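You operate a simulated robot arm through the tools that you are given. There is no shell and no other tool. Be economical: measure what you need, move in short steps, check, and stop when the job is done.

Carry out the task below with a simulated two-armed robot. There is one attempt and no reset: what you move stays moved.

Task
Brush the petal crumbs off the petal board, then close the small petal press tight.
Fine: slide the board home; hold the press still while you screw it down; the soft brush goes back in its well.

It is judged by the outcome, as a careful person would: the job done as asked, and still so three seconds after it is handed in. It fails if anything else is knocked over, pushed out of place, dropped, spilled or broken.

Robot
Two 7-joint arms with two-finger parallel grippers on one trunk, on a base that drives. Base frame: it is fixed to the floor where the robot stands at the start and does not move with it; the origin is under the middle of the robot, x ahead of it, y to its left, z up. Lengths are in mm, angles in rad, forces in N, time in s.
The left shoulder is at the start at [60, 144, 926], the right one opposite. With the tool pointing down near the work surface each hand reaches from about 320 to 740 mm from the robot's upright axis, wherever it stands, measured 20 degrees to its own side. Places, roughly: petal board [600, 500, 800]; petal press knob [700, 500, 900]. Payload 1.57 kg a hand.
The TCP of each hand is the grasp point between the finger pads, 30 mm short of the fingertips. In the tool frame z runs along the fingers and y along their closing line. Largest opening 110 mm; finger width 24, thickness 12; the body of the gripper, 48 by 112 mm, starts 78 mm behind the TCP.
Orientation is that of the tool frame in the base frame, as a unit quaternion [w, x, y, z]. With the fingers straight down and closing along the base's y, the tool's x points along the base's -x, its y along +y and its z along -z.

Tools
- The arms move only by the tool drive_tool. It takes "left_series", "right_series" or both (then of equal length, played together; a hand with none holds still); each is a list of rows, each a list of 7 numbers: the shift along the tool's x, y, z in mm, then the turn, a rotation vector about the tool's x, y, z in rad, then the closure, from 0 (fully open) to 1 (shut). In form: [[x, y, z, wx, wy, wz, hand], ...]. A call has 1 to 12 rows; each row is the pose to reach, as a shift and turn from the pose commanded when the call began, along the tool's axes at that moment. Rows are played at 5 a second. More than 50 mm and 0.15 rad between two rows, or a gripper value outside its range, and nothing of the call is played. A pose out of reach is approached as far as the arm can. The call stops where the force on the tool passes 40 N (or 10 N more than at its start, if that is more) or the arm is blocked; 0.2 s more then pass. The fingers move at their own pace (about 45 mm/s each) and stop on an object; they squeeze with about 32 N. The grip force told is the motor's: it shows also when the fingers shut on nothing. Time passes only in rows, and 0.2 s behind the last, so rows that repeat a pose let the fingers close. It gives the time, the measured TCP pose, the force on the tool (base axes), the opening and the grip force at its end, in the units of the frame above (readings bear some noise), and new pictures: "views" is both (left out), scene, wrist or none (wrist: the cameras of the hands that moved).
- Cameras (640 x 400 px; columns grow to the right, rows downward): "scene" is now at [43.8, 36.6, 1545.5]; the picture's right is [0.46, -0.89, 0.00], its down [-0.61, -0.32, -0.72] and it looks along [0.64, 0.33, -0.69] (base axes); focal length 258 px, centre (320, 200). "left" rides on the left gripper at [70, -16, -141] in its tool frame; the picture's right is [0.23, 0.97, 0.00], its down [-0.86, 0.20, -0.48] and it looks along [-0.47, 0.11, 0.88] (tool axes); focal length 222 px, centre (320, 200). "right" rides on the right gripper at [70, 16, -141] in its tool frame; the picture's right is [-0.23, 0.97, 0.00], its down [-0.86, -0.20, -0.48] and it looks along [-0.47, -0.11, 0.88] (tool axes); focal length 222 px, centre (320, 200). There is no depth. A picture from a camera that has moved, and an enlarged one, comes with that camera's place and axes in the base frame and with its lens.
- lift_body(by): slides the trunk up (or, below 0, down) by that many mm; the arms and the scene camera ride with it, the base frame stays. It gives what a move gives, with no picture.
- drive_base(legs): drives the robot by 1 to 6 legs, each [ahead, left, turn to the left] in mm, mm and rad, along the robot's own axes; the way and the turn of a leg run together, so that a leg with both is an arc; at most 1500 mm and 3.142 rad a leg. The arms and the cameras ride along, it lands a little off, and it stops where it bumps. It gives what a move gives, and a new picture of the scene camera.
- aim_head(pan, tilt): turns the head with the scene camera to pan (to the left, within 1.501 rad either way) and tilt (down, from -0.506 to 1.204), counted from straight ahead of the robot. It gives what a move gives, and a new picture of the scene camera.
- close_up(camera, box): a new picture of the part [left, top, right, bottom] of that camera's present view, enlarged. It takes no simulated time.
- finish_job(): hands the job in; it is judged then, once.

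Work in short steps. Places have to be worked out from the pictures, the camera data and where the tool is seen: move nearer, look again, correct. Check each grasp and each placing, and mend what went wrong. You have 120 turns and 260 pictures in all, those below and enlarged ones among them. Open the grippers and draw the arms clear of the work before you hand the job in, unless the task says otherwise; then end with one line.

The tools are called after "Call:" as name(argument=value, ...) on one line, values as JSON. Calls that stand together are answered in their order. drive_tool: Moves the arms, as the interface text tells. Its arguments: {"type":"object","properties":{"left_series":{"type":"array"},"right_series":{"type":"array"},"views":{"type":"string","enum":["both","scene","wrist","none"]}},"required":[]} The other tools are called the same way: lift_body (by) slides the trunk up or down; drive_base (legs) drives the base; aim_head (pan, tilt) turns the head that bears the scene camera; close_up (camera, box) takes an enlarged picture of a part of a camera's view; finish_job () hands the job in.

At the start:

```text
t: 0.0
left_tcp_pos: [319.5, 332.2, 1000.3]
left_orientation: [0.001, 0.0, 1.0, -0.001]
left_force: [0.3, -0.6, 0.7]
left_finger_gap: 109.9
left_grasp_force: 0.0
right_tcp_pos: [387.4, 40.1, 1000.0]
right_orientation: [0.0, -0.001, 1.0, 0.0]
right_force: [-0.5, 0.8, 0.0]
right_finger_gap: 110.0
right_grasp_force: 0.1
trunk travel left (down, up): [-525.0, 65.0]
robot x, y, heading: [1.8, 0.6, -0.001]
head pan, tilt: [0.478, 0.763]
```

scene: 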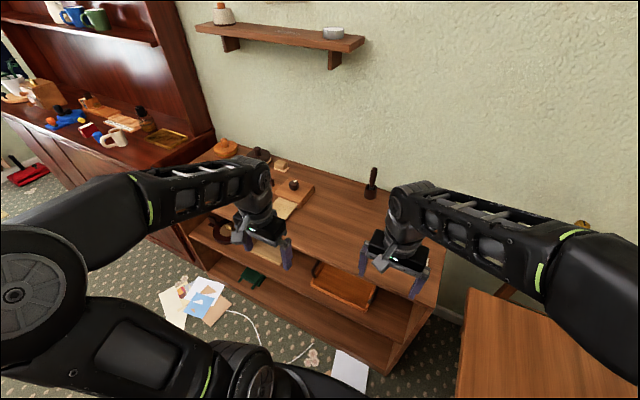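
right: 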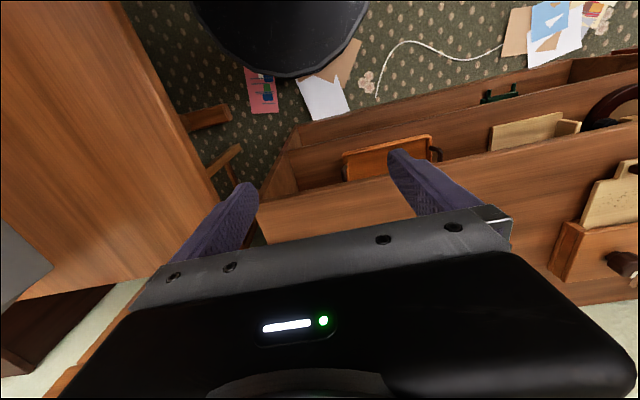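
left: 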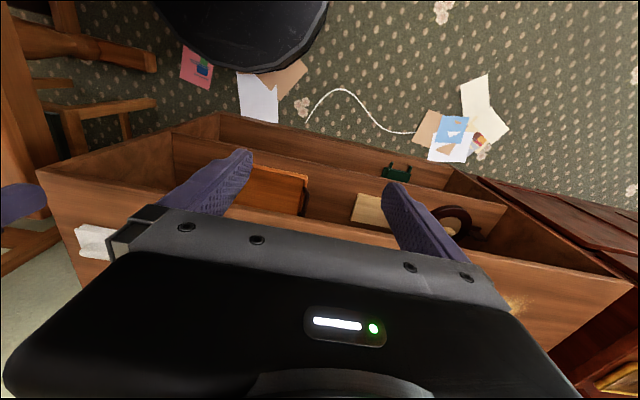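

The workpiece seems to sit at the left end of the bench, partly hidden behind the left arm. I enlarge that part of the scene view first.

Call:
close_up(camera="scene", box=[190, 120, 400, 250])

Call:
close_up(camera="right", box=[480, 60, 640, 300])

```text
3.05 times, centred on (295, 185) of scene
camera zoom: at [43.8, 36.6, 1545.5], right [0.46, -0.89, 0.0], down [-0.61, -0.32, -0.72], along [0.64, 0.33, -0.69], focal length 786 px, centre (396, 246)
```

zoom: 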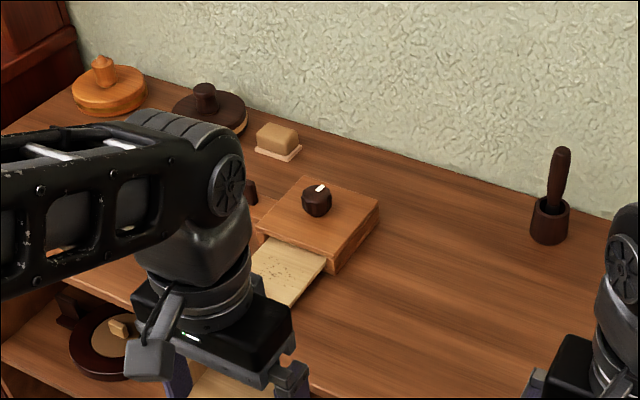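

```text
1.67 times, centred on (560, 180) of right
camera zoom: at [318.2, 56.2, 1141.5], right [0.23, 0.97, 0.0], down [0.86, -0.2, 0.48], along [0.47, -0.11, -0.88], focal length 370 px, centre (-80, 233)
```

zoom: 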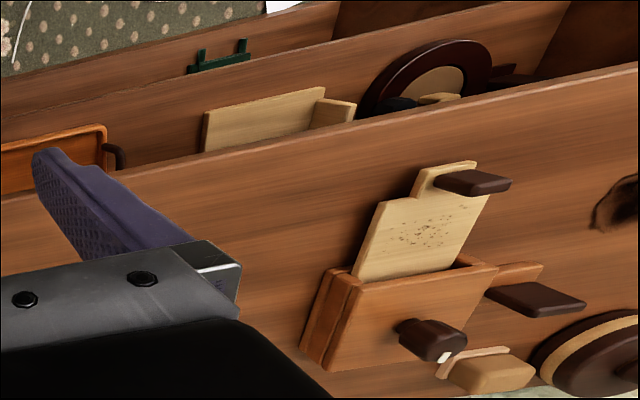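

The press has a board sticking out toward me, a knob on top, and the brush stands in a dark well at the right rear. I move the left hand up over the board to use its wrist camera.

Call:
drive_tool(left_series=[[-10, 40, -30, 0, 0, 0, 0], [-20, 80, -60, 0, 0, 0, 0], [-30, 110, -90, 0, 0, 0, 0], [-40, 140, -100, 0, 0, 0, 0]])

Call:
close_up(camera="scene", box=[340, 140, 440, 240])

```text
refused: row 1 steps farther than a row can; nothing moved
```

```text
4.00 times, centred on (390, 190) of scene
camera zoom: at [43.8, 36.6, 1545.5], right [0.46, -0.89, 0.0], down [-0.61, -0.32, -0.72], along [0.64, 0.33, -0.69], focal length 1031 px, centre (40, 240)
```

zoom: 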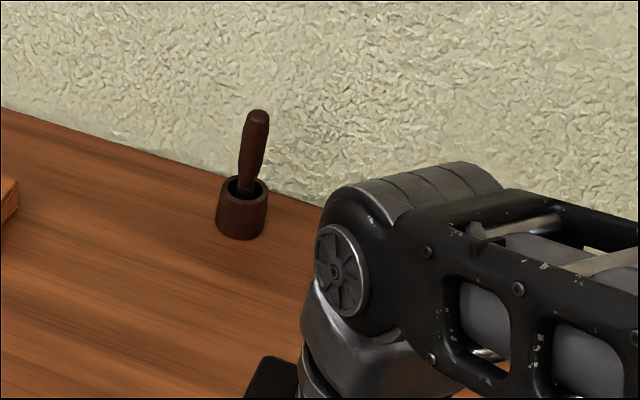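

The step was refused for its length (over 50 mm). The brush well comes out at about (832, 205), with its handle top near z 960. I repeat the arm move with smaller steps.

Call:
drive_tool(left_series=[[-10, 35, -20, 0, 0, 0, 0], [-20, 70, -40, 0, 0, 0, 0], [-30, 105, -60, 0, 0, 0, 0], [-40, 140, -80, 0, 0, 0, 0]])

```text
t: 1.0
left_tcp_pos: [359.5, 474.7, 1081.1]
left_orientation: [0.0, 0.0, 1.0, 0.0]
left_force: [0.7, 0.4, 0.0]
left_finger_gap: 110.1
left_grasp_force: 0.1
right_tcp_pos: [388.7, 41.6, 999.6]
right_orientation: [0.0, 0.0, 1.0, 0.001]
right_force: [0.2, -0.4, 0.3]
right_finger_gap: 109.9
right_grasp_force: 0.1
trunk travel left (down, up): [-525.0, 65.0]
robot x, y, heading: [-0.1, 0.2, 0.003]
head pan, tilt: [0.478, 0.763]
camera scene: at [44.3, 37.1, 1545.4], right [0.46, -0.89, 0.0], down [-0.61, -0.32, -0.72], along [0.64, 0.33, -0.69], focal length 258 px, centre (320, 200)
camera left: at [290.2, 457.7, 1220.4], right [-0.23, 0.97, 0.0], down [0.86, 0.2, 0.48], along [0.47, 0.11, -0.88], focal length 222 px, centre (320, 200)
```

scene: 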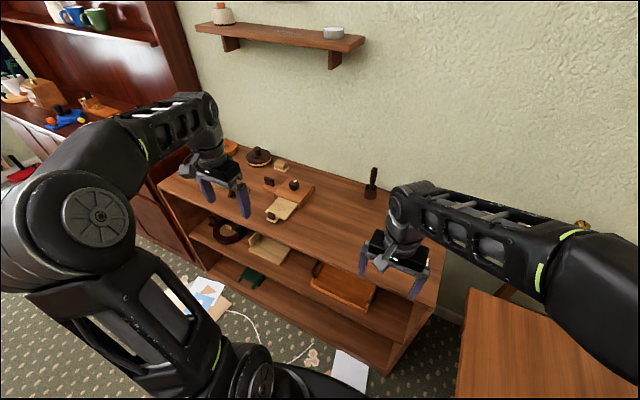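
left: 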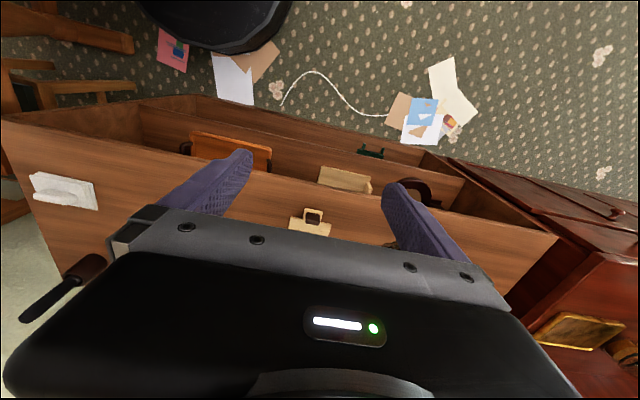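

Now the scene camera sees the press and board freely. I enlarge it for measuring.

Call:
close_up(camera="scene", box=[235, 140, 345, 230])

Call:
close_up(camera="scene", box=[255, 165, 325, 225])

Call:
aim_head(pan=0.2, tilt=0.9)

```text
4.44 times, centred on (290, 185) of scene
camera zoom: at [44.3, 37.1, 1545.4], right [0.46, -0.89, 0.0], down [-0.61, -0.32, -0.72], along [0.64, 0.33, -0.69], focal length 1146 px, centre (453, 267)
```

zoom: 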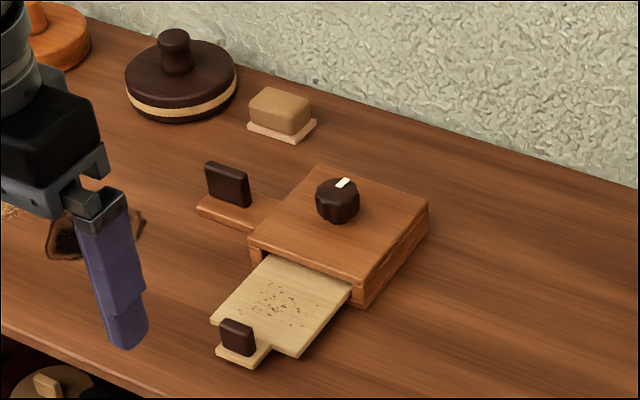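

```text
6.67 times, centred on (290, 195) of scene
camera zoom: at [44.3, 37.1, 1545.4], right [0.46, -0.89, 0.0], down [-0.61, -0.32, -0.72], along [0.64, 0.33, -0.69], focal length 1719 px, centre (520, 233)
```

zoom: 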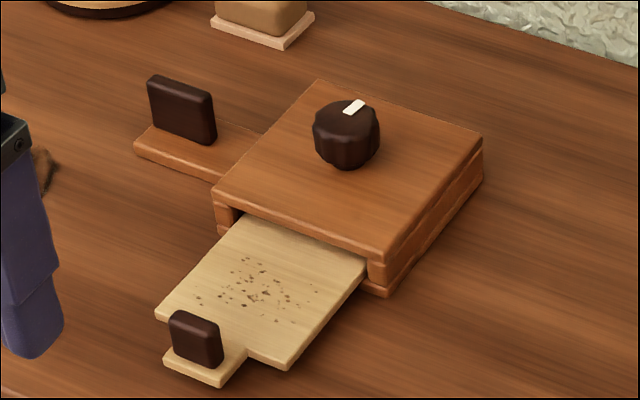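

```text
t: 1.8
left_tcp_pos: [359.2, 474.5, 1079.9]
left_orientation: [0.0, 0.0, 1.0, 0.0]
left_force: [-0.6, 0.2, -0.6]
left_finger_gap: 110.0
left_grasp_force: 0.1
right_tcp_pos: [388.5, 40.6, 999.0]
right_orientation: [0.001, 0.0, 1.0, 0.0]
right_force: [-0.3, 0.4, -0.1]
right_finger_gap: 110.0
right_grasp_force: 0.0
trunk travel left (down, up): [-525.0, 65.0]
robot x, y, heading: [2.5, 0.8, -0.001]
head pan, tilt: [0.201, 0.901]
camera scene: at [44.7, 13.9, 1534.5], right [0.2, -0.98, 0.0], down [-0.77, -0.16, -0.62], along [0.61, 0.12, -0.78], focal length 258 px, centre (320, 200)
```

scene: 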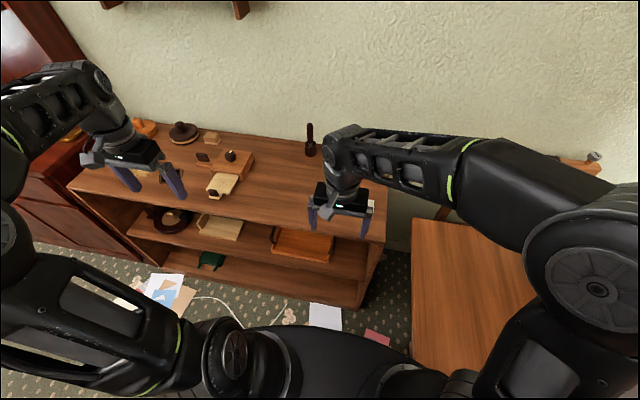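

Rough places worked out: press x 645–765, y 438–559, top z≈839, knob about (708, 500). The grip plate on the press' left tongue is at about (710, 629) and the board handle plate at (554, 505). The brush needs the base moved ahead and left, so I look down at the floor in front first.

Call:
aim_head(pan=0.5, tilt=1.2)

```text
t: 2.6
left_tcp_pos: [360.3, 474.4, 1079.8]
left_orientation: [0.0, 0.0, 1.0, 0.0]
left_force: [-0.1, 0.0, 0.0]
left_finger_gap: 110.1
left_grasp_force: 0.0
right_tcp_pos: [387.5, 39.5, 1000.1]
right_orientation: [0.0, -0.001, 1.0, 0.0]
right_force: [-0.4, 0.0, 0.9]
right_finger_gap: 109.9
right_grasp_force: 0.1
trunk travel left (down, up): [-525.0, 65.0]
robot x, y, heading: [3.0, -1.4, -0.001]
head pan, tilt: [0.499, 1.201]
camera scene: at [19.9, 25.5, 1514.7], right [0.48, -0.88, 0.0], down [-0.82, -0.45, -0.36], along [0.32, 0.17, -0.93], focal length 258 px, centre (320, 200)
```

scene: 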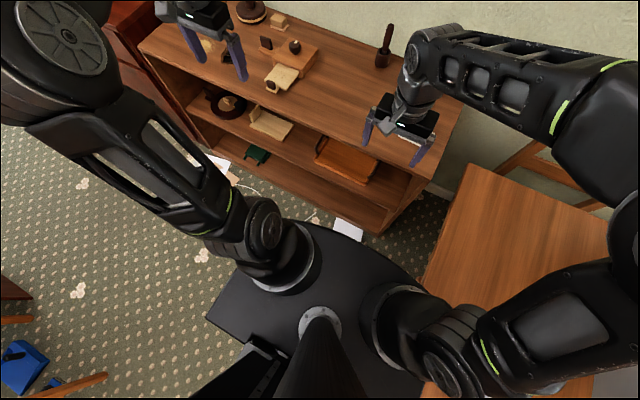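

The floor in front is free enough (the flowers are carpet pattern), and both hands ride well above the bench items. I drive left 300 and ahead 130.

Call:
drive_base(legs=[[0, 300, 0], [130, 0, 0]])

Call:
aim_head(pan=0.1, tilt=0.85)

```text
t: 5.5
left_tcp_pos: [491.3, 773.4, 1079.9]
left_orientation: [-0.002, 0.001, 1.0, 0.0]
left_force: [1.0, -1.5, 0.2]
left_finger_gap: 110.1
left_grasp_force: 0.1
right_tcp_pos: [519.5, 337.3, 1000.0]
right_orientation: [0.0, 0.0, 1.0, 0.0]
right_force: [0.4, -0.4, 0.2]
right_finger_gap: 110.2
right_grasp_force: 0.1
trunk travel left (down, up): [-525.0, 65.0]
robot x, y, heading: [131.5, 296.8, -0.002]
head pan, tilt: [0.499, 1.201]
camera scene: at [151.9, 324.2, 1514.6], right [0.48, -0.88, 0.0], down [-0.82, -0.45, -0.36], along [0.32, 0.17, -0.93], focal length 258 px, centre (320, 200)
```

scene: 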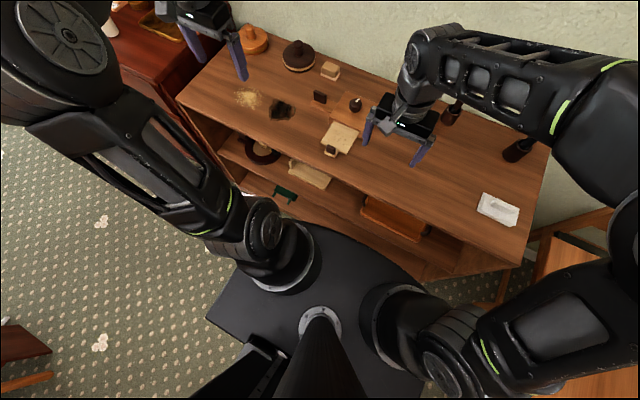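

```text
t: 6.4
left_tcp_pos: [489.4, 773.2, 1079.8]
left_orientation: [0.0, -0.001, 1.0, 0.001]
left_force: [0.5, -0.2, 0.0]
left_finger_gap: 110.0
left_grasp_force: 0.0
right_tcp_pos: [519.5, 339.4, 999.1]
right_orientation: [0.0, 0.0, 1.0, 0.001]
right_force: [-1.0, 0.2, 0.3]
right_finger_gap: 110.1
right_grasp_force: 0.1
trunk travel left (down, up): [-525.0, 65.0]
robot x, y, heading: [128.6, 301.9, -0.002]
head pan, tilt: [0.099, 0.85]
camera scene: at [178.8, 305.2, 1538.3], right [0.1, -0.99, 0.0], down [-0.75, -0.08, -0.66], along [0.66, 0.07, -0.75], focal length 258 px, centre (320, 200)
```

scene: 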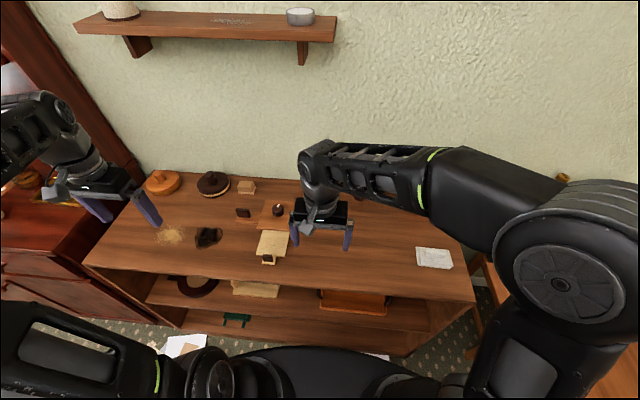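

The base is at (129, 302). A second dark cup appeared right of the first, so I pull the right arm back to see both wells before choosing the brush.

Call:
drive_tool(right_series=[[30, 0, -20, 0, 0, 0, 0], [60, 0, -40, 0, 0, 0, 0], [90, 0, -60, 0, 0, 0, 0], [110, 35, -80, 0, 0, 0, 0], [110, 70, -100, 0, 0, 0, 0]], views="scene")

Call:
aim_head(pan=-0.2, tilt=0.75)

```text
t: 7.6
left_tcp_pos: [490.3, 773.0, 1081.1]
left_orientation: [0.0, 0.0, 1.0, 0.0]
left_force: [-0.3, -0.1, -0.4]
left_finger_gap: 110.1
left_grasp_force: 0.0
right_tcp_pos: [406.7, 409.5, 1098.5]
right_orientation: [0.0, 0.0, 1.0, -0.001]
right_force: [1.0, -0.1, 0.0]
right_finger_gap: 109.9
right_grasp_force: 0.0
trunk travel left (down, up): [-525.0, 65.0]
robot x, y, heading: [127.1, 295.9, -0.003]
head pan, tilt: [0.099, 0.85]
camera scene: at [179.0, 305.7, 1538.4], right [0.1, -1.0, 0.0], down [-0.75, -0.07, -0.66], along [0.66, 0.07, -0.75], focal length 258 px, centre (320, 200)
```

scene: 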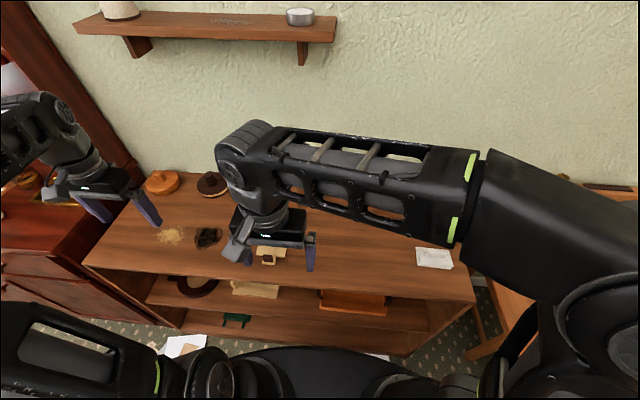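

```text
t: 8.4
left_tcp_pos: [489.9, 773.4, 1080.1]
left_orientation: [0.0, 0.0, 1.0, 0.0]
left_force: [0.1, -0.6, -0.2]
left_finger_gap: 110.1
left_grasp_force: 0.1
right_tcp_pos: [408.7, 409.4, 1098.4]
right_orientation: [0.001, 0.0, 1.0, 0.0]
right_force: [-0.3, 0.0, 0.5]
right_finger_gap: 109.9
right_grasp_force: 0.0
trunk travel left (down, up): [-525.0, 65.0]
robot x, y, heading: [129.3, 299.7, 0.0]
head pan, tilt: [-0.201, 0.75]
camera scene: at [182.2, 281.0, 1546.4], right [-0.2, -0.98, 0.0], down [-0.67, 0.14, -0.73], along [0.72, -0.15, -0.68], focal length 258 px, centre (320, 200)
```

scene: 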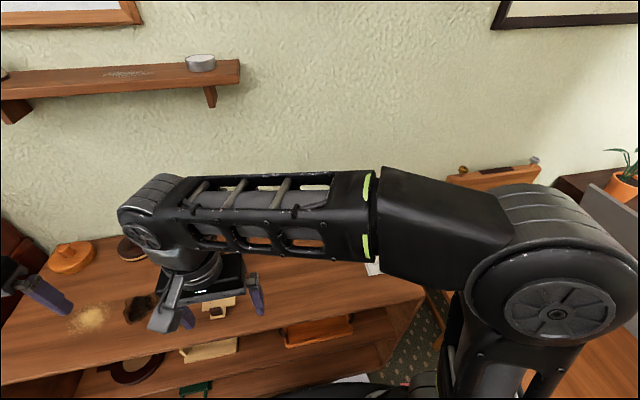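

The forearm blocks the view worse here; I swing the right hand out to the right instead.

Call:
drive_tool(right_series=[[0, -45, 0, 0, 0, 0, 0], [0, -90, 0, 0, 0, 0, 0], [0, -135, 0, 0, 0, 0, 0], [0, -180, 0, 0, 0, 0, 0], [0, -225, 0, 0, 0, 0, 0], [0, -270, 0, 0, 0, 0, 0], [0, -315, 0, 0, 0, 0, 0], [0, -360, 0, 0, 0, 0, 0]], views="scene")

```text
t: 10.2
left_tcp_pos: [488.4, 771.9, 1080.5]
left_orientation: [0.0, 0.0, 1.0, 0.0]
left_force: [0.8, 0.1, -0.1]
left_finger_gap: 109.9
left_grasp_force: 0.0
right_tcp_pos: [409.0, 47.7, 1099.5]
right_orientation: [-0.001, -0.001, 1.0, 0.0]
right_force: [-0.5, -0.8, 0.1]
right_finger_gap: 110.0
right_grasp_force: 0.1
trunk travel left (down, up): [-525.0, 65.0]
robot x, y, heading: [127.9, 296.6, -0.001]
head pan, tilt: [-0.201, 0.75]
camera scene: at [182.3, 279.6, 1546.4], right [-0.2, -0.98, 0.0], down [-0.67, 0.14, -0.73], along [0.72, -0.15, -0.68], focal length 258 px, centre (320, 200)
```

scene: 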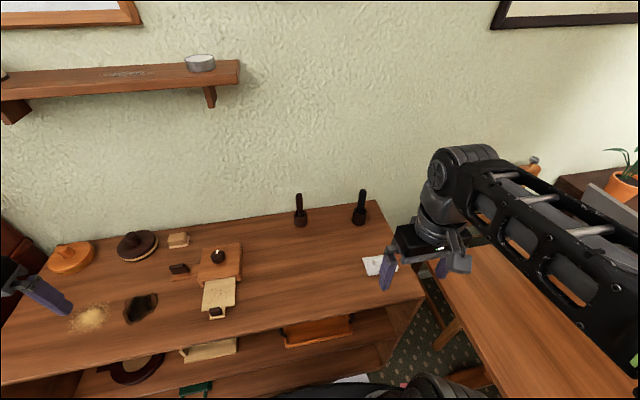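

Two near-identical wells with handled tools stand there. I zoom in on both, and also on the press.

Call:
close_up(camera="scene", box=[275, 180, 395, 240])

Call:
close_up(camera="scene", box=[345, 183, 375, 233])

Call:
close_up(camera="scene", box=[285, 183, 315, 233])

Call:
close_up(camera="scene", box=[160, 235, 260, 325])

```text
5.33 times, centred on (335, 210) of scene
camera zoom: at [182.3, 279.6, 1546.4], right [-0.2, -0.98, 0.0], down [-0.67, 0.14, -0.73], along [0.72, -0.15, -0.68], focal length 1375 px, centre (240, 147)
```

zoom: 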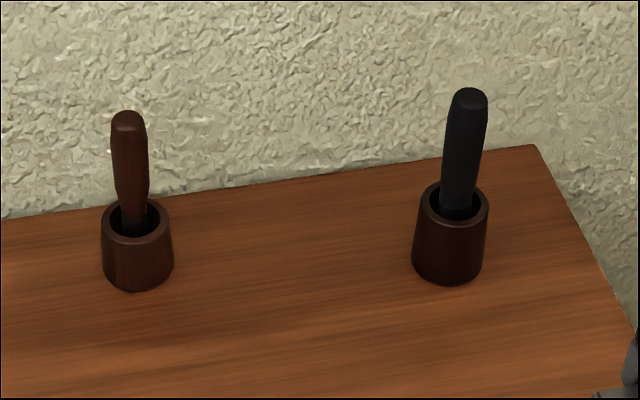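

```text
8.00 times, centred on (360, 208) of scene
camera zoom: at [182.3, 279.6, 1546.4], right [-0.2, -0.98, 0.0], down [-0.67, 0.14, -0.73], along [0.72, -0.15, -0.68], focal length 2062 px, centre (0, 136)
```

zoom: 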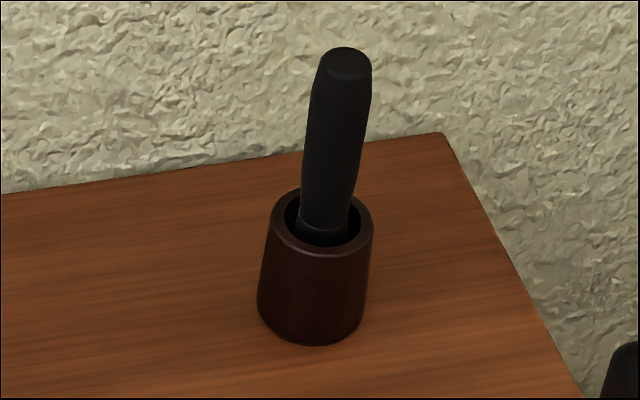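

```text
8.00 times, centred on (300, 208) of scene
camera zoom: at [182.3, 279.6, 1546.4], right [-0.2, -0.98, 0.0], down [-0.67, 0.14, -0.73], along [0.72, -0.15, -0.68], focal length 2062 px, centre (480, 136)
```

zoom: 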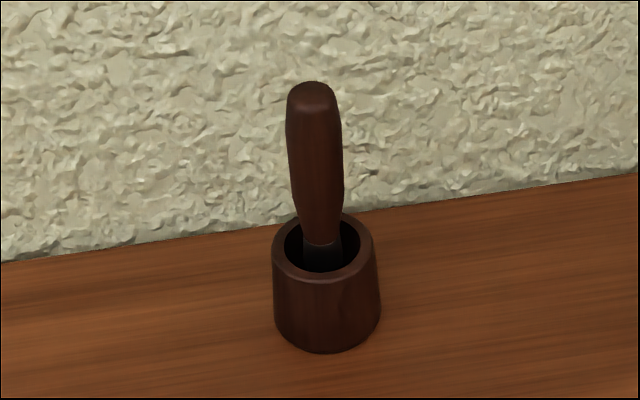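

```text
4.44 times, centred on (210, 280) of scene
camera zoom: at [182.3, 279.6, 1546.4], right [-0.2, -0.98, 0.0], down [-0.67, 0.14, -0.73], along [0.72, -0.15, -0.68], focal length 1146 px, centre (809, -156)
```

zoom: 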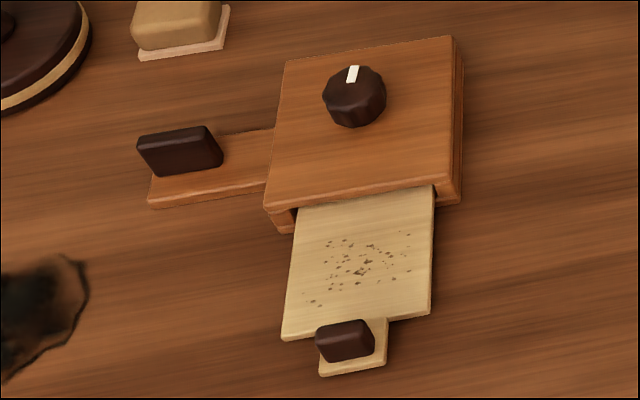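

The left well holds a brown-handled brush with a ferrule and the right one a black-handled tool; the brown is the likelier soft brush, and I'll verify its bristles when lifted. It is at about (846, 219), just past reach. I estimate 65 mm clear between the base front and the bench, so I drive 35 ahead.

Call:
drive_base(legs=[[35, 0, 0]])

Call:
close_up(camera="scene", box=[275, 180, 395, 255])

```text
t: 11.0
left_tcp_pos: [526.9, 772.7, 1080.3]
left_orientation: [0.0, 0.0, 1.0, 0.0]
left_force: [0.3, -0.7, -0.6]
left_finger_gap: 109.9
left_grasp_force: 0.1
right_tcp_pos: [445.8, 47.9, 1099.8]
right_orientation: [-0.001, 0.0, 1.0, -0.001]
right_force: [-0.1, 0.3, -0.3]
right_finger_gap: 110.0
right_grasp_force: 0.0
trunk travel left (down, up): [-525.0, 65.0]
robot x, y, heading: [164.1, 298.8, 0.001]
head pan, tilt: [-0.201, 0.75]
camera scene: at [219.8, 280.8, 1546.3], right [-0.2, -0.98, 0.0], down [-0.67, 0.14, -0.73], along [0.72, -0.15, -0.68], focal length 258 px, centre (320, 200)
```

scene: 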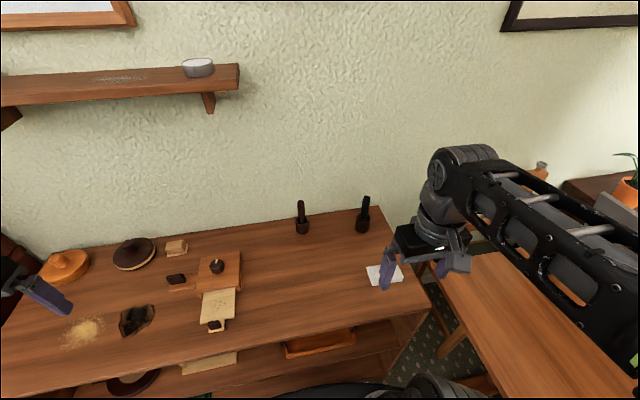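

```text
5.33 times, centred on (335, 218) of scene
camera zoom: at [219.8, 280.8, 1546.3], right [-0.2, -0.98, 0.0], down [-0.67, 0.14, -0.73], along [0.72, -0.15, -0.68], focal length 1375 px, centre (240, 107)
```

zoom: 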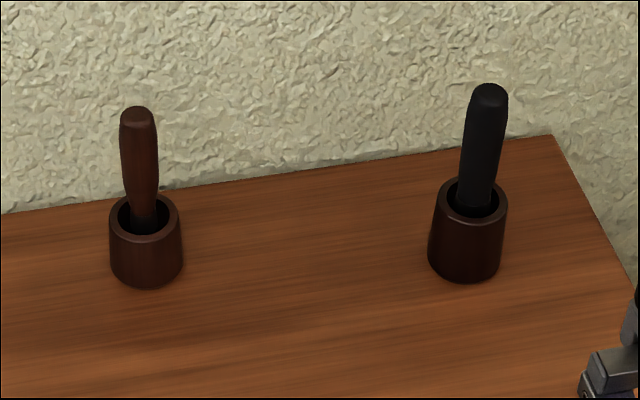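

Brush now estimated at (855, 220), handle z ~860–955. I bring the right hand in front of it at (715, 220, 930) to view it between the fingers.

Call:
drive_tool(right_series=[[-30, 28, 0, 0, 0, 0, 0], [-65, 57, 10, 0, 0, 0, 0], [-100, 86, 20, 0, 0, 0, 0], [-135, 115, 40, 0, 0, 0, 0], [-170, 140, 65, 0, 0, 0, 0], [-205, 160, 90, 0, 0, 0, 0], [-240, 172, 115, 0, 0, 0, 0], [-255, 172, 150, 0, 0, 0, 0], [-270, 172, 170, 0, 0, 0, 0]])

```text
t: 13.0
left_tcp_pos: [525.3, 773.6, 1079.1]
left_orientation: [0.0, 0.0, 1.0, 0.001]
left_force: [0.2, 0.7, 0.0]
left_finger_gap: 109.7
left_grasp_force: 0.1
right_tcp_pos: [715.1, 221.8, 928.8]
right_orientation: [0.0, 0.0, 1.0, -0.001]
right_force: [-0.1, 0.0, 0.3]
right_finger_gap: 110.1
right_grasp_force: 0.0
trunk travel left (down, up): [-525.0, 65.0]
robot x, y, heading: [164.9, 296.3, -0.0]
head pan, tilt: [-0.201, 0.75]
camera scene: at [218.1, 280.9, 1546.4], right [-0.2, -0.98, 0.0], down [-0.67, 0.14, -0.73], along [0.72, -0.15, -0.68], focal length 258 px, centre (320, 200)
camera right: at [644.7, 238.0, 1070.6], right [0.23, 0.97, 0.0], down [0.85, -0.2, 0.48], along [0.47, -0.11, -0.88], focal length 222 px, centre (320, 200)
```

scene: 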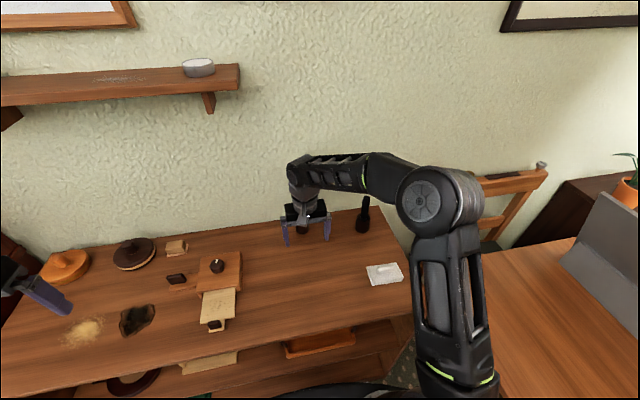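
right: 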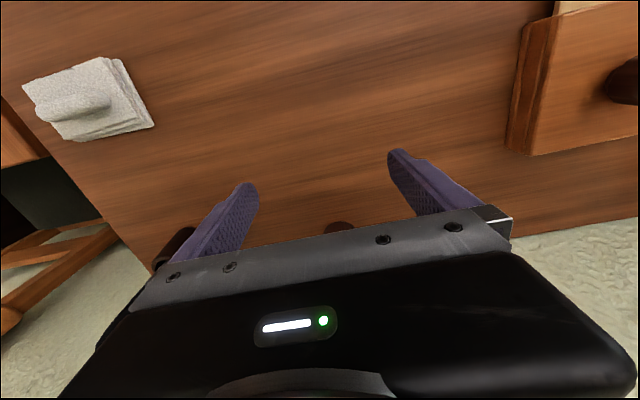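

The well's front foot shows at x≈831, y≈221, consistent with a centre at (856, 221). I advance in steps along +x to 815 and check.

Call:
drive_tool(right_series=[[-35, 0, 0, 0, 0, 0, 0], [-70, 0, 0, 0, 0, 0, 0], [-100, 0, 0, 0, 0, 0, 0]])

Call:
close_up(camera="scene", box=[265, 150, 385, 250])

```text
t: 13.8
left_tcp_pos: [524.7, 773.4, 1079.9]
left_orientation: [0.0, 0.0, 1.0, 0.0]
left_force: [-0.2, 0.0, -0.5]
left_finger_gap: 110.0
left_grasp_force: 0.1
right_tcp_pos: [814.6, 220.9, 929.9]
right_orientation: [0.0, 0.0, 1.0, 0.0]
right_force: [0.2, -0.5, 1.1]
right_finger_gap: 110.1
right_grasp_force: 0.1
trunk travel left (down, up): [-525.0, 65.0]
robot x, y, heading: [166.8, 300.1, -0.0]
head pan, tilt: [-0.201, 0.75]
camera scene: at [218.4, 281.1, 1546.4], right [-0.2, -0.98, 0.0], down [-0.67, 0.14, -0.73], along [0.72, -0.15, -0.68], focal length 258 px, centre (320, 200)
camera right: at [745.0, 237.1, 1070.8], right [0.23, 0.97, 0.0], down [0.86, -0.2, 0.48], along [0.47, -0.11, -0.88], focal length 222 px, centre (320, 200)
```

scene: 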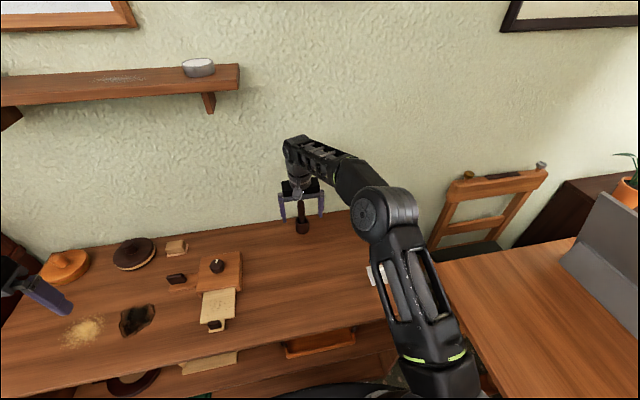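
right: 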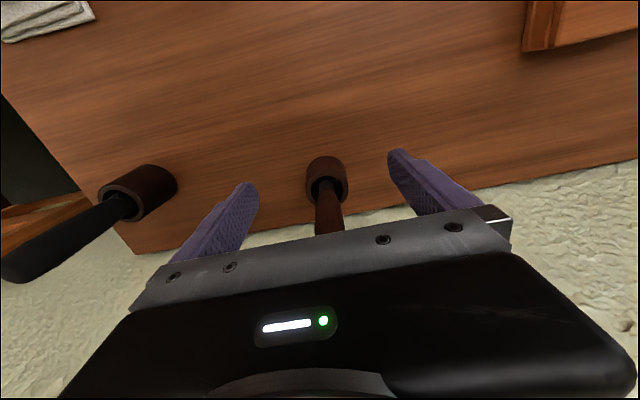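

```text
4.00 times, centred on (325, 200) of scene
camera zoom: at [218.4, 281.1, 1546.4], right [-0.2, -0.98, 0.0], down [-0.67, 0.14, -0.73], along [0.72, -0.15, -0.68], focal length 1031 px, centre (300, 200)
```

zoom: 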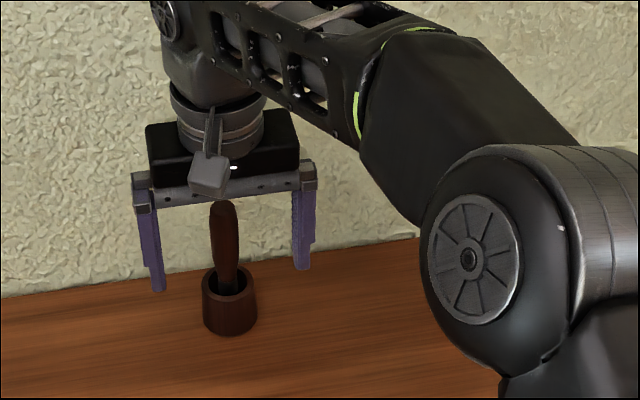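

The brush handle is between the fingers but still a bit ahead. I enlarge the wrist view to fix the distance.

Call:
close_up(camera="right", box=[270, 140, 390, 250])

```text
3.64 times, centred on (330, 195) of right
camera zoom: at [745.0, 237.1, 1070.8], right [0.23, 0.97, 0.0], down [0.86, -0.2, 0.48], along [0.47, -0.11, -0.88], focal length 808 px, centre (284, 218)
```

zoom: 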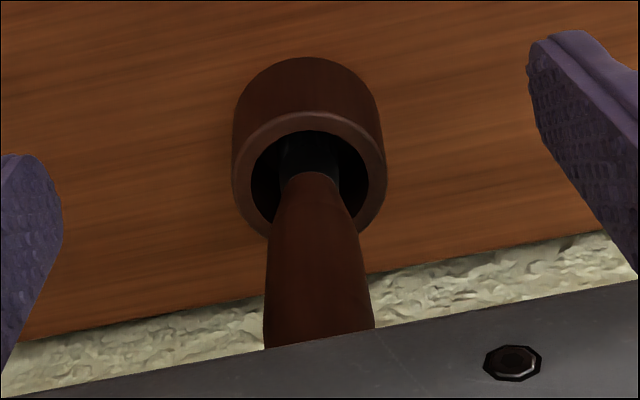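

Rim centre is at about (848–852, 221). I advance 36 mm, lower 10, and close the fingers on the handle.

Call:
drive_tool(right_series=[[-18, 0, 5, 0, 0, 0, 0], [-36, 0, 10, 0, 0, 0, 0], [-36, 0, 10, 0, 0, 0, 0], [-36, 0, 10, 0, 0, 0, 0.5], [-36, 0, 10, 0, 0, 0, 1], [-36, 0, 10, 0, 0, 0, 1], [-36, 0, 10, 0, 0, 0, 1], [-36, 0, 10, 0, 0, 0, 1], [-36, 0, 10, 0, 0, 0, 1], [-36, 0, 10, 0, 0, 0, 1]])

Call:
close_up(camera="scene", box=[265, 150, 385, 250])

```text
t: 16.0
left_tcp_pos: [525.6, 773.4, 1080.0]
left_orientation: [-0.001, 0.0, 1.0, 0.0]
left_force: [0.4, 0.2, 0.5]
left_finger_gap: 109.8
left_grasp_force: 0.1
right_tcp_pos: [841.4, 221.6, 922.1]
right_orientation: [0.0, 0.0, 1.0, 0.0]
right_force: [0.3, 0.6, -0.1]
right_finger_gap: 22.6
right_grasp_force: 30.8
right hand out of reach, approached as far as the arm can: row 2, 3, 4, 5, 6, 7, 8, 9, 10
trunk travel left (down, up): [-525.0, 65.0]
robot x, y, heading: [164.2, 297.4, 0.005]
head pan, tilt: [-0.201, 0.75]
camera scene: at [217.4, 280.8, 1546.4], right [-0.2, -0.98, 0.0], down [-0.67, 0.14, -0.73], along [0.72, -0.15, -0.68], focal length 258 px, centre (320, 200)
camera right: at [770.9, 237.2, 1064.0], right [0.23, 0.97, 0.0], down [0.85, -0.2, 0.48], along [0.47, -0.11, -0.88], focal length 222 px, centre (320, 200)
```

scene: 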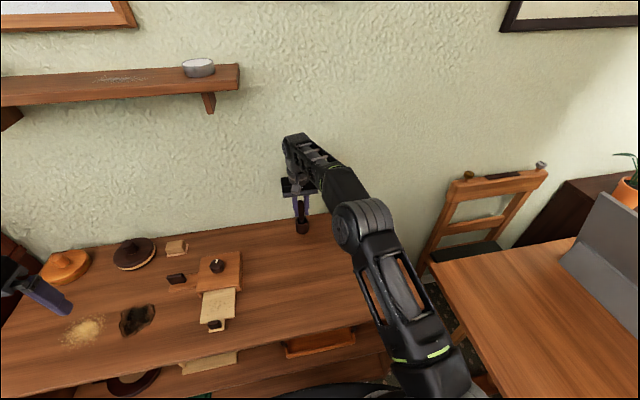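
right: 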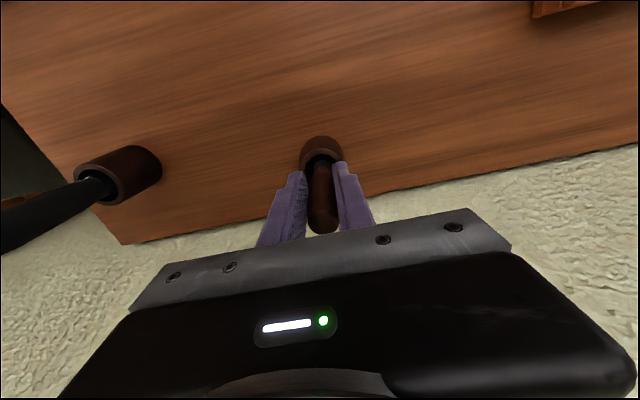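

```text
4.00 times, centred on (325, 200) of scene
camera zoom: at [217.4, 280.8, 1546.4], right [-0.2, -0.98, 0.0], down [-0.67, 0.14, -0.73], along [0.72, -0.15, -0.68], focal length 1031 px, centre (300, 200)
```

zoom: 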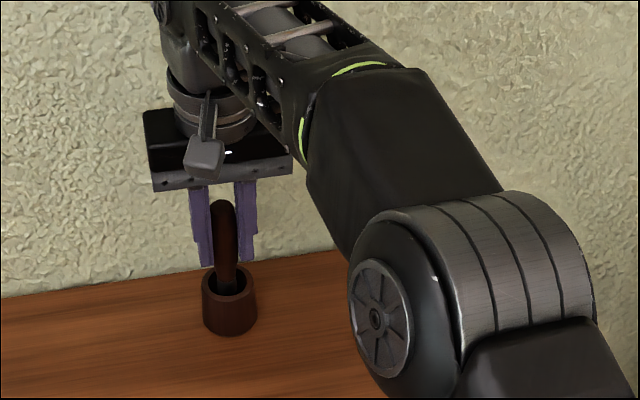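

The handle is gripped (gap 22.6, 31 N) at the edge of reach, so I lift the brush straight up with the trunk rather than the arm.

Call:
lift_body(by=65)

Call:
close_up(camera="scene", box=[265, 150, 385, 250])

```text
t: 17.1
left_tcp_pos: [525.1, 772.3, 1145.4]
left_orientation: [0.0, 0.0, 1.0, -0.001]
left_force: [0.9, 0.1, -0.4]
left_finger_gap: 109.9
left_grasp_force: 0.0
right_tcp_pos: [840.7, 219.4, 987.4]
right_orientation: [0.0, 0.0, 1.0, 0.0]
right_force: [0.5, 0.0, 0.6]
right_finger_gap: 22.8
right_grasp_force: 32.3
trunk travel left (down, up): [-590.0, 0.0]
robot x, y, heading: [163.5, 298.1, 0.005]
head pan, tilt: [-0.201, 0.75]
```

```text
4.00 times, centred on (325, 200) of scene
camera zoom: at [217.8, 280.9, 1611.4], right [-0.2, -0.98, 0.0], down [-0.67, 0.14, -0.73], along [0.72, -0.15, -0.68], focal length 1031 px, centre (300, 200)
```

zoom: 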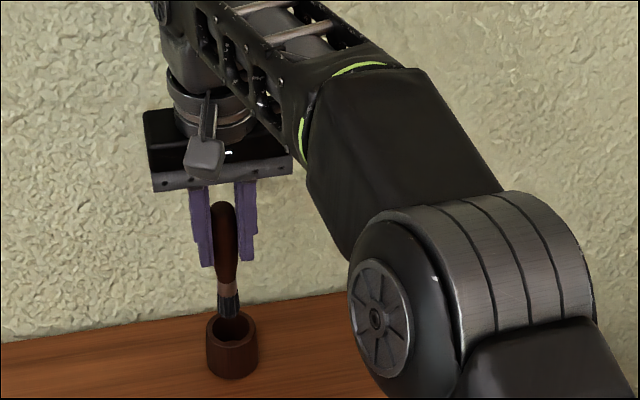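

The brush rose with the trunk. I zoom on the bristles to see what brush this is and whether they are clear of the rim.

Call:
close_up(camera="scene", box=[290, 210, 330, 250])

Call:
close_up(camera="right", box=[250, 110, 390, 250])

```text
10.00 times, centred on (310, 230) of scene
camera zoom: at [217.8, 280.9, 1611.4], right [-0.2, -0.98, 0.0], down [-0.67, 0.14, -0.73], along [0.72, -0.15, -0.68], focal length 2578 px, centre (420, -100)
```

zoom: 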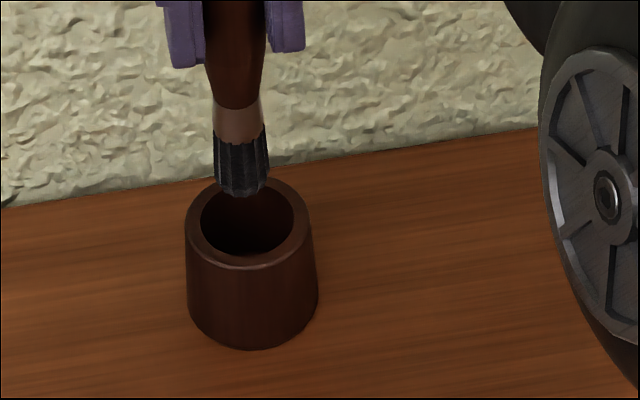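

```text
2.86 times, centred on (320, 180) of right
camera zoom: at [771.2, 237.2, 1128.7], right [0.23, 0.97, 0.0], down [0.86, -0.2, 0.48], along [0.47, -0.11, -0.88], focal length 635 px, centre (320, 257)
```

zoom: 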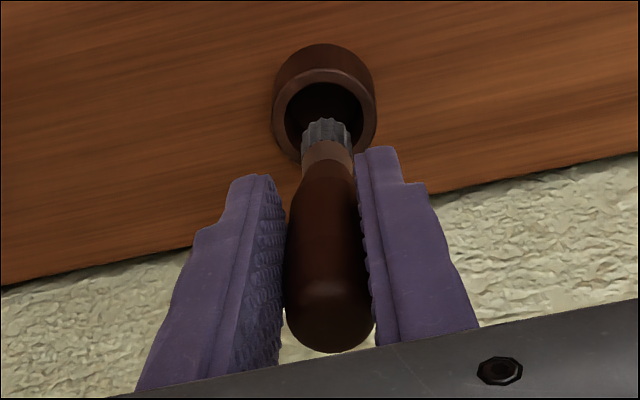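

The tip is at z≈878, clear of the 860 rim. I draw the brush back towards me to view its hair closely.

Call:
drive_tool(right_series=[[30, 0, 0, 0, 0, 0, 1], [70, 0, 0, 0, 0, 0, 1], [110, 0, 0, 0, 0, 0, 1], [150, 0, 0, 0, 0, 0, 1]], views="scene")

Call:
close_up(camera="scene", box=[270, 200, 340, 270])

Call:
close_up(camera="right", box=[270, 110, 370, 240])

```text
t: 18.1
left_tcp_pos: [523.9, 773.8, 1145.2]
left_orientation: [0.0, 0.0, 1.0, 0.0]
left_force: [-0.2, -0.2, -0.3]
left_finger_gap: 110.0
left_grasp_force: 0.1
right_tcp_pos: [691.0, 221.3, 987.5]
right_orientation: [0.0, -0.001, 1.0, 0.0]
right_force: [0.0, 0.2, -0.1]
right_finger_gap: 22.8
right_grasp_force: 31.7
trunk travel left (down, up): [-590.0, 0.0]
robot x, y, heading: [163.4, 299.3, 0.001]
head pan, tilt: [-0.201, 0.75]
camera scene: at [216.4, 280.6, 1611.4], right [-0.2, -0.98, 0.0], down [-0.67, 0.14, -0.73], along [0.72, -0.15, -0.68], focal length 258 px, centre (320, 200)
```

scene: 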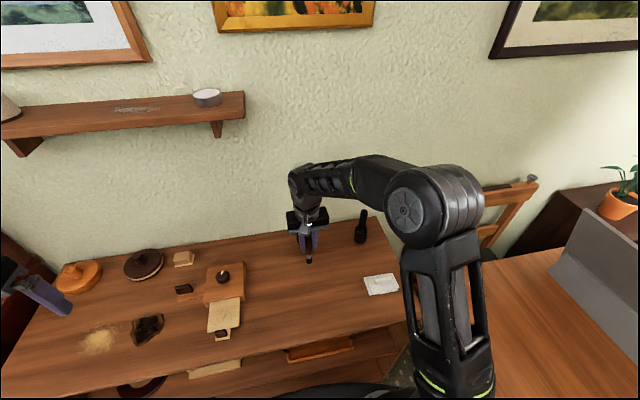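

```text
5.71 times, centred on (305, 235) of scene
camera zoom: at [216.4, 280.6, 1611.4], right [-0.2, -0.98, 0.0], down [-0.67, 0.14, -0.73], along [0.72, -0.15, -0.68], focal length 1473 px, centre (406, 0)
```

zoom: 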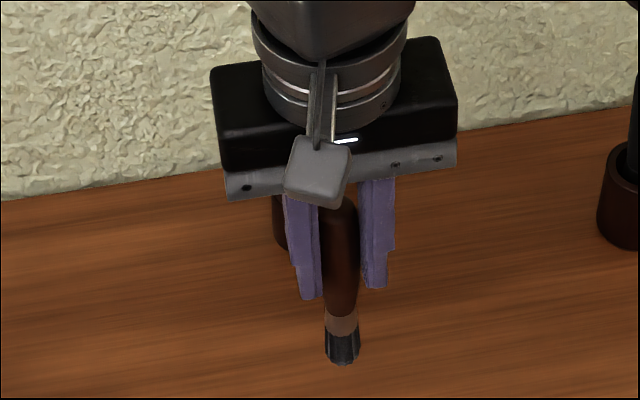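

```text
3.08 times, centred on (320, 175) of right
camera zoom: at [619.8, 237.0, 1128.7], right [0.23, 0.97, 0.0], down [0.85, -0.2, 0.48], along [0.47, -0.11, -0.88], focal length 684 px, centre (320, 277)
```

zoom: 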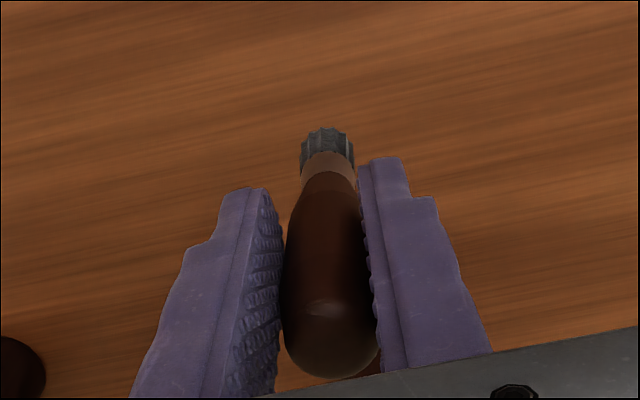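

The hair is dark grey with a copper ferrule; I can't be sure it is the soft one, and a wrong brush would spoil the job. I'll check the black-handled tool with the left hand: first tuck the right hand with the brush back, then drive right.

Call:
drive_tool(right_series=[[35, -20, -5, 0, 0, 0, 1], [70, -55, -10, 0, 0, 0, 1], [105, -90, -15, 0, 0, 0, 1], [140, -120, -20, 0, 0, 0, 1], [175, -150, -20, 0, 0, 0, 1], [200, -180, -20, 0, 0, 0, 1]], views="none")

Call:
drive_base(legs=[[0, -240, 0]])

```text
t: 19.5
left_tcp_pos: [525.2, 772.7, 1145.3]
left_orientation: [0.0, 0.0, 1.0, 0.0]
left_force: [0.2, -0.3, 0.4]
left_finger_gap: 109.7
left_grasp_force: 0.1
right_tcp_pos: [490.2, 40.5, 1008.9]
right_orientation: [0.001, 0.0, 1.0, 0.0]
right_force: [0.8, 0.2, -0.5]
right_finger_gap: 22.5
right_grasp_force: 31.8
trunk travel left (down, up): [-590.0, 0.0]
robot x, y, heading: [165.0, 299.5, 0.0]
head pan, tilt: [-0.201, 0.75]
```

```text
t: 21.3
left_tcp_pos: [525.8, 531.3, 1145.0]
left_orientation: [0.0, 0.0, 1.0, -0.001]
left_force: [-0.1, 0.5, -0.1]
left_finger_gap: 109.9
left_grasp_force: 0.1
right_tcp_pos: [491.7, -198.4, 1007.3]
right_orientation: [0.0, -0.001, 1.0, 0.0]
right_force: [0.0, -1.0, 0.2]
right_finger_gap: 22.5
right_grasp_force: 31.7
trunk travel left (down, up): [-590.0, 0.0]
robot x, y, heading: [164.4, 58.6, -0.0]
head pan, tilt: [-0.201, 0.75]
camera scene: at [217.5, 39.4, 1611.4], right [-0.2, -0.98, 0.0], down [-0.67, 0.14, -0.73], along [0.72, -0.14, -0.68], focal length 258 px, centre (320, 200)
```

scene: 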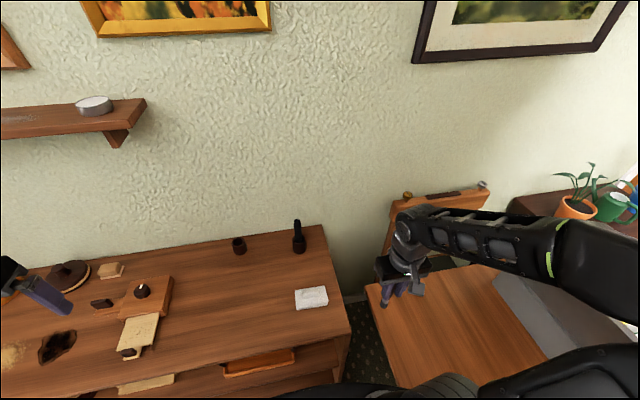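

I zoom on the black-handled tool to locate it for the left hand.

Call:
close_up(camera="scene", box=[225, 205, 325, 265])

```text
6.40 times, centred on (275, 235) of scene
camera zoom: at [217.5, 39.4, 1611.4], right [-0.2, -0.98, 0.0], down [-0.67, 0.14, -0.73], along [0.72, -0.14, -0.68], focal length 1650 px, centre (608, -24)
```

zoom: 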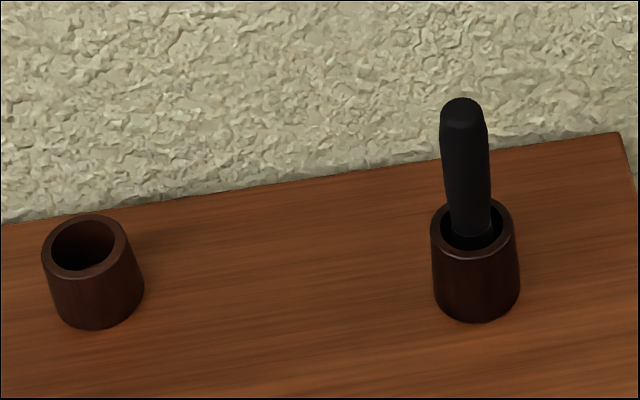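

Black tool is at about (817, 0), handle top z≈963. I move the left hand across, high, to (690, 0, 1050).

Call:
drive_tool(left_series=[[-10, -44, 0, 0, 0, 0, 0], [-22, -88, 0, 0, 0, 0, 0], [-36, -132, 0, 0, 0, 0, 0], [-50, -176, 0, 0, 0, 0, 0], [-64, -220, 5, 0, 0, 0, 0], [-78, -264, 15, 0, 0, 0, 0], [-92, -308, 25, 0, 0, 0, 0], [-106, -352, 35, 0, 0, 0, 0], [-120, -396, 45, 0, 0, 0, 0], [-134, -440, 60, 0, 0, 0, 0], [-148, -484, 75, 0, 0, 0, 0], [-160, -528, 90, 0, 0, 0, 0]])

```text
t: 23.9
left_tcp_pos: [686.8, 5.1, 1053.5]
left_orientation: [0.0, -0.002, 1.0, 0.002]
left_force: [-0.2, -0.1, -0.5]
left_finger_gap: 109.9
left_grasp_force: 0.1
right_tcp_pos: [491.5, -199.3, 1009.2]
right_orientation: [0.0, 0.0, 1.0, 0.0]
right_force: [-0.4, 0.0, 0.4]
right_finger_gap: 21.9
right_grasp_force: 32.2
trunk travel left (down, up): [-590.0, 0.0]
robot x, y, heading: [168.5, 59.0, -0.003]
head pan, tilt: [-0.201, 0.75]
camera scene: at [218.3, 39.3, 1611.4], right [-0.2, -0.98, 0.0], down [-0.67, 0.14, -0.73], along [0.72, -0.14, -0.68], focal length 258 px, centre (320, 200)
camera left: at [617.4, -13.1, 1194.6], right [-0.23, 0.97, 0.0], down [0.86, 0.2, 0.48], along [0.47, 0.11, -0.88], focal length 222 px, centre (320, 200)
```

scene: 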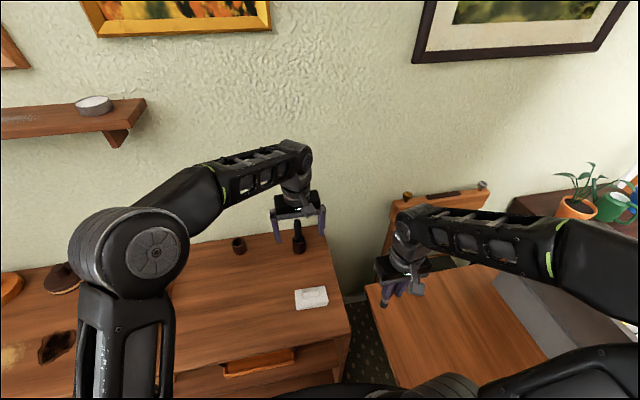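
left: 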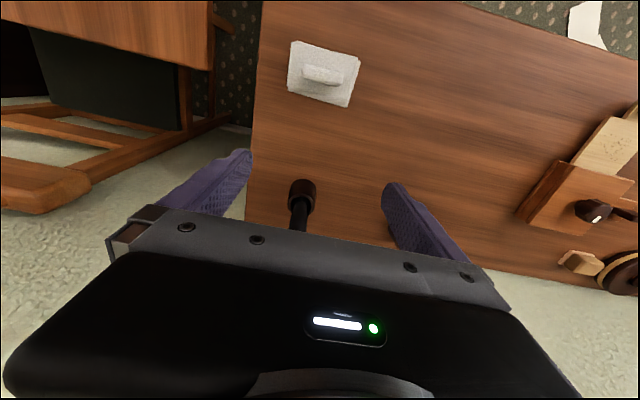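

Descend in front of the tool to (715, 0, 932).

Call:
drive_tool(left_series=[[-5, -3, 30, 0, 0, 0, 0], [-10, -6, 60, 0, 0, 0, 0], [-20, -6, 90, 0, 0, 0, 0], [-28, -6, 120, 0, 0, 0, 0]], views="none")

Call:
close_up(camera="left", box=[200, 110, 440, 260])

```text
t: 24.9
left_tcp_pos: [715.7, -0.9, 934.9]
left_orientation: [0.001, 0.0, 1.0, 0.0]
left_force: [-0.5, -0.5, 0.4]
left_finger_gap: 110.1
left_grasp_force: 0.0
right_tcp_pos: [491.1, -199.5, 1008.0]
right_orientation: [0.0, 0.0, 1.0, 0.0]
right_force: [-0.5, -0.1, -0.5]
right_finger_gap: 22.2
right_grasp_force: 31.9
trunk travel left (down, up): [-590.0, 0.0]
robot x, y, heading: [168.4, 56.7, -0.001]
head pan, tilt: [-0.201, 0.75]
```

```text
2.67 times, centred on (320, 185) of left
camera zoom: at [644.7, -18.0, 1075.1], right [-0.23, 0.97, 0.0], down [0.86, 0.2, 0.48], along [0.47, 0.11, -0.88], focal length 592 px, centre (320, 240)
```

zoom: 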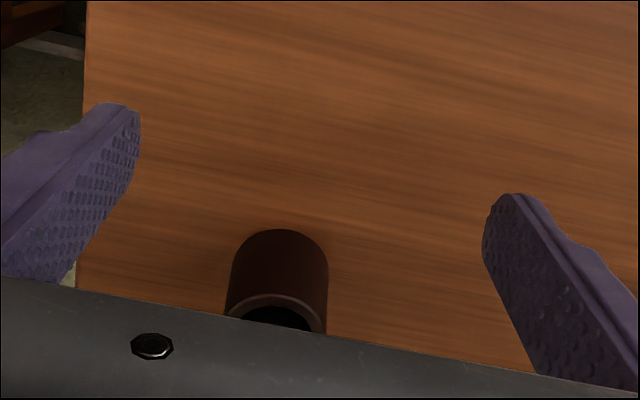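

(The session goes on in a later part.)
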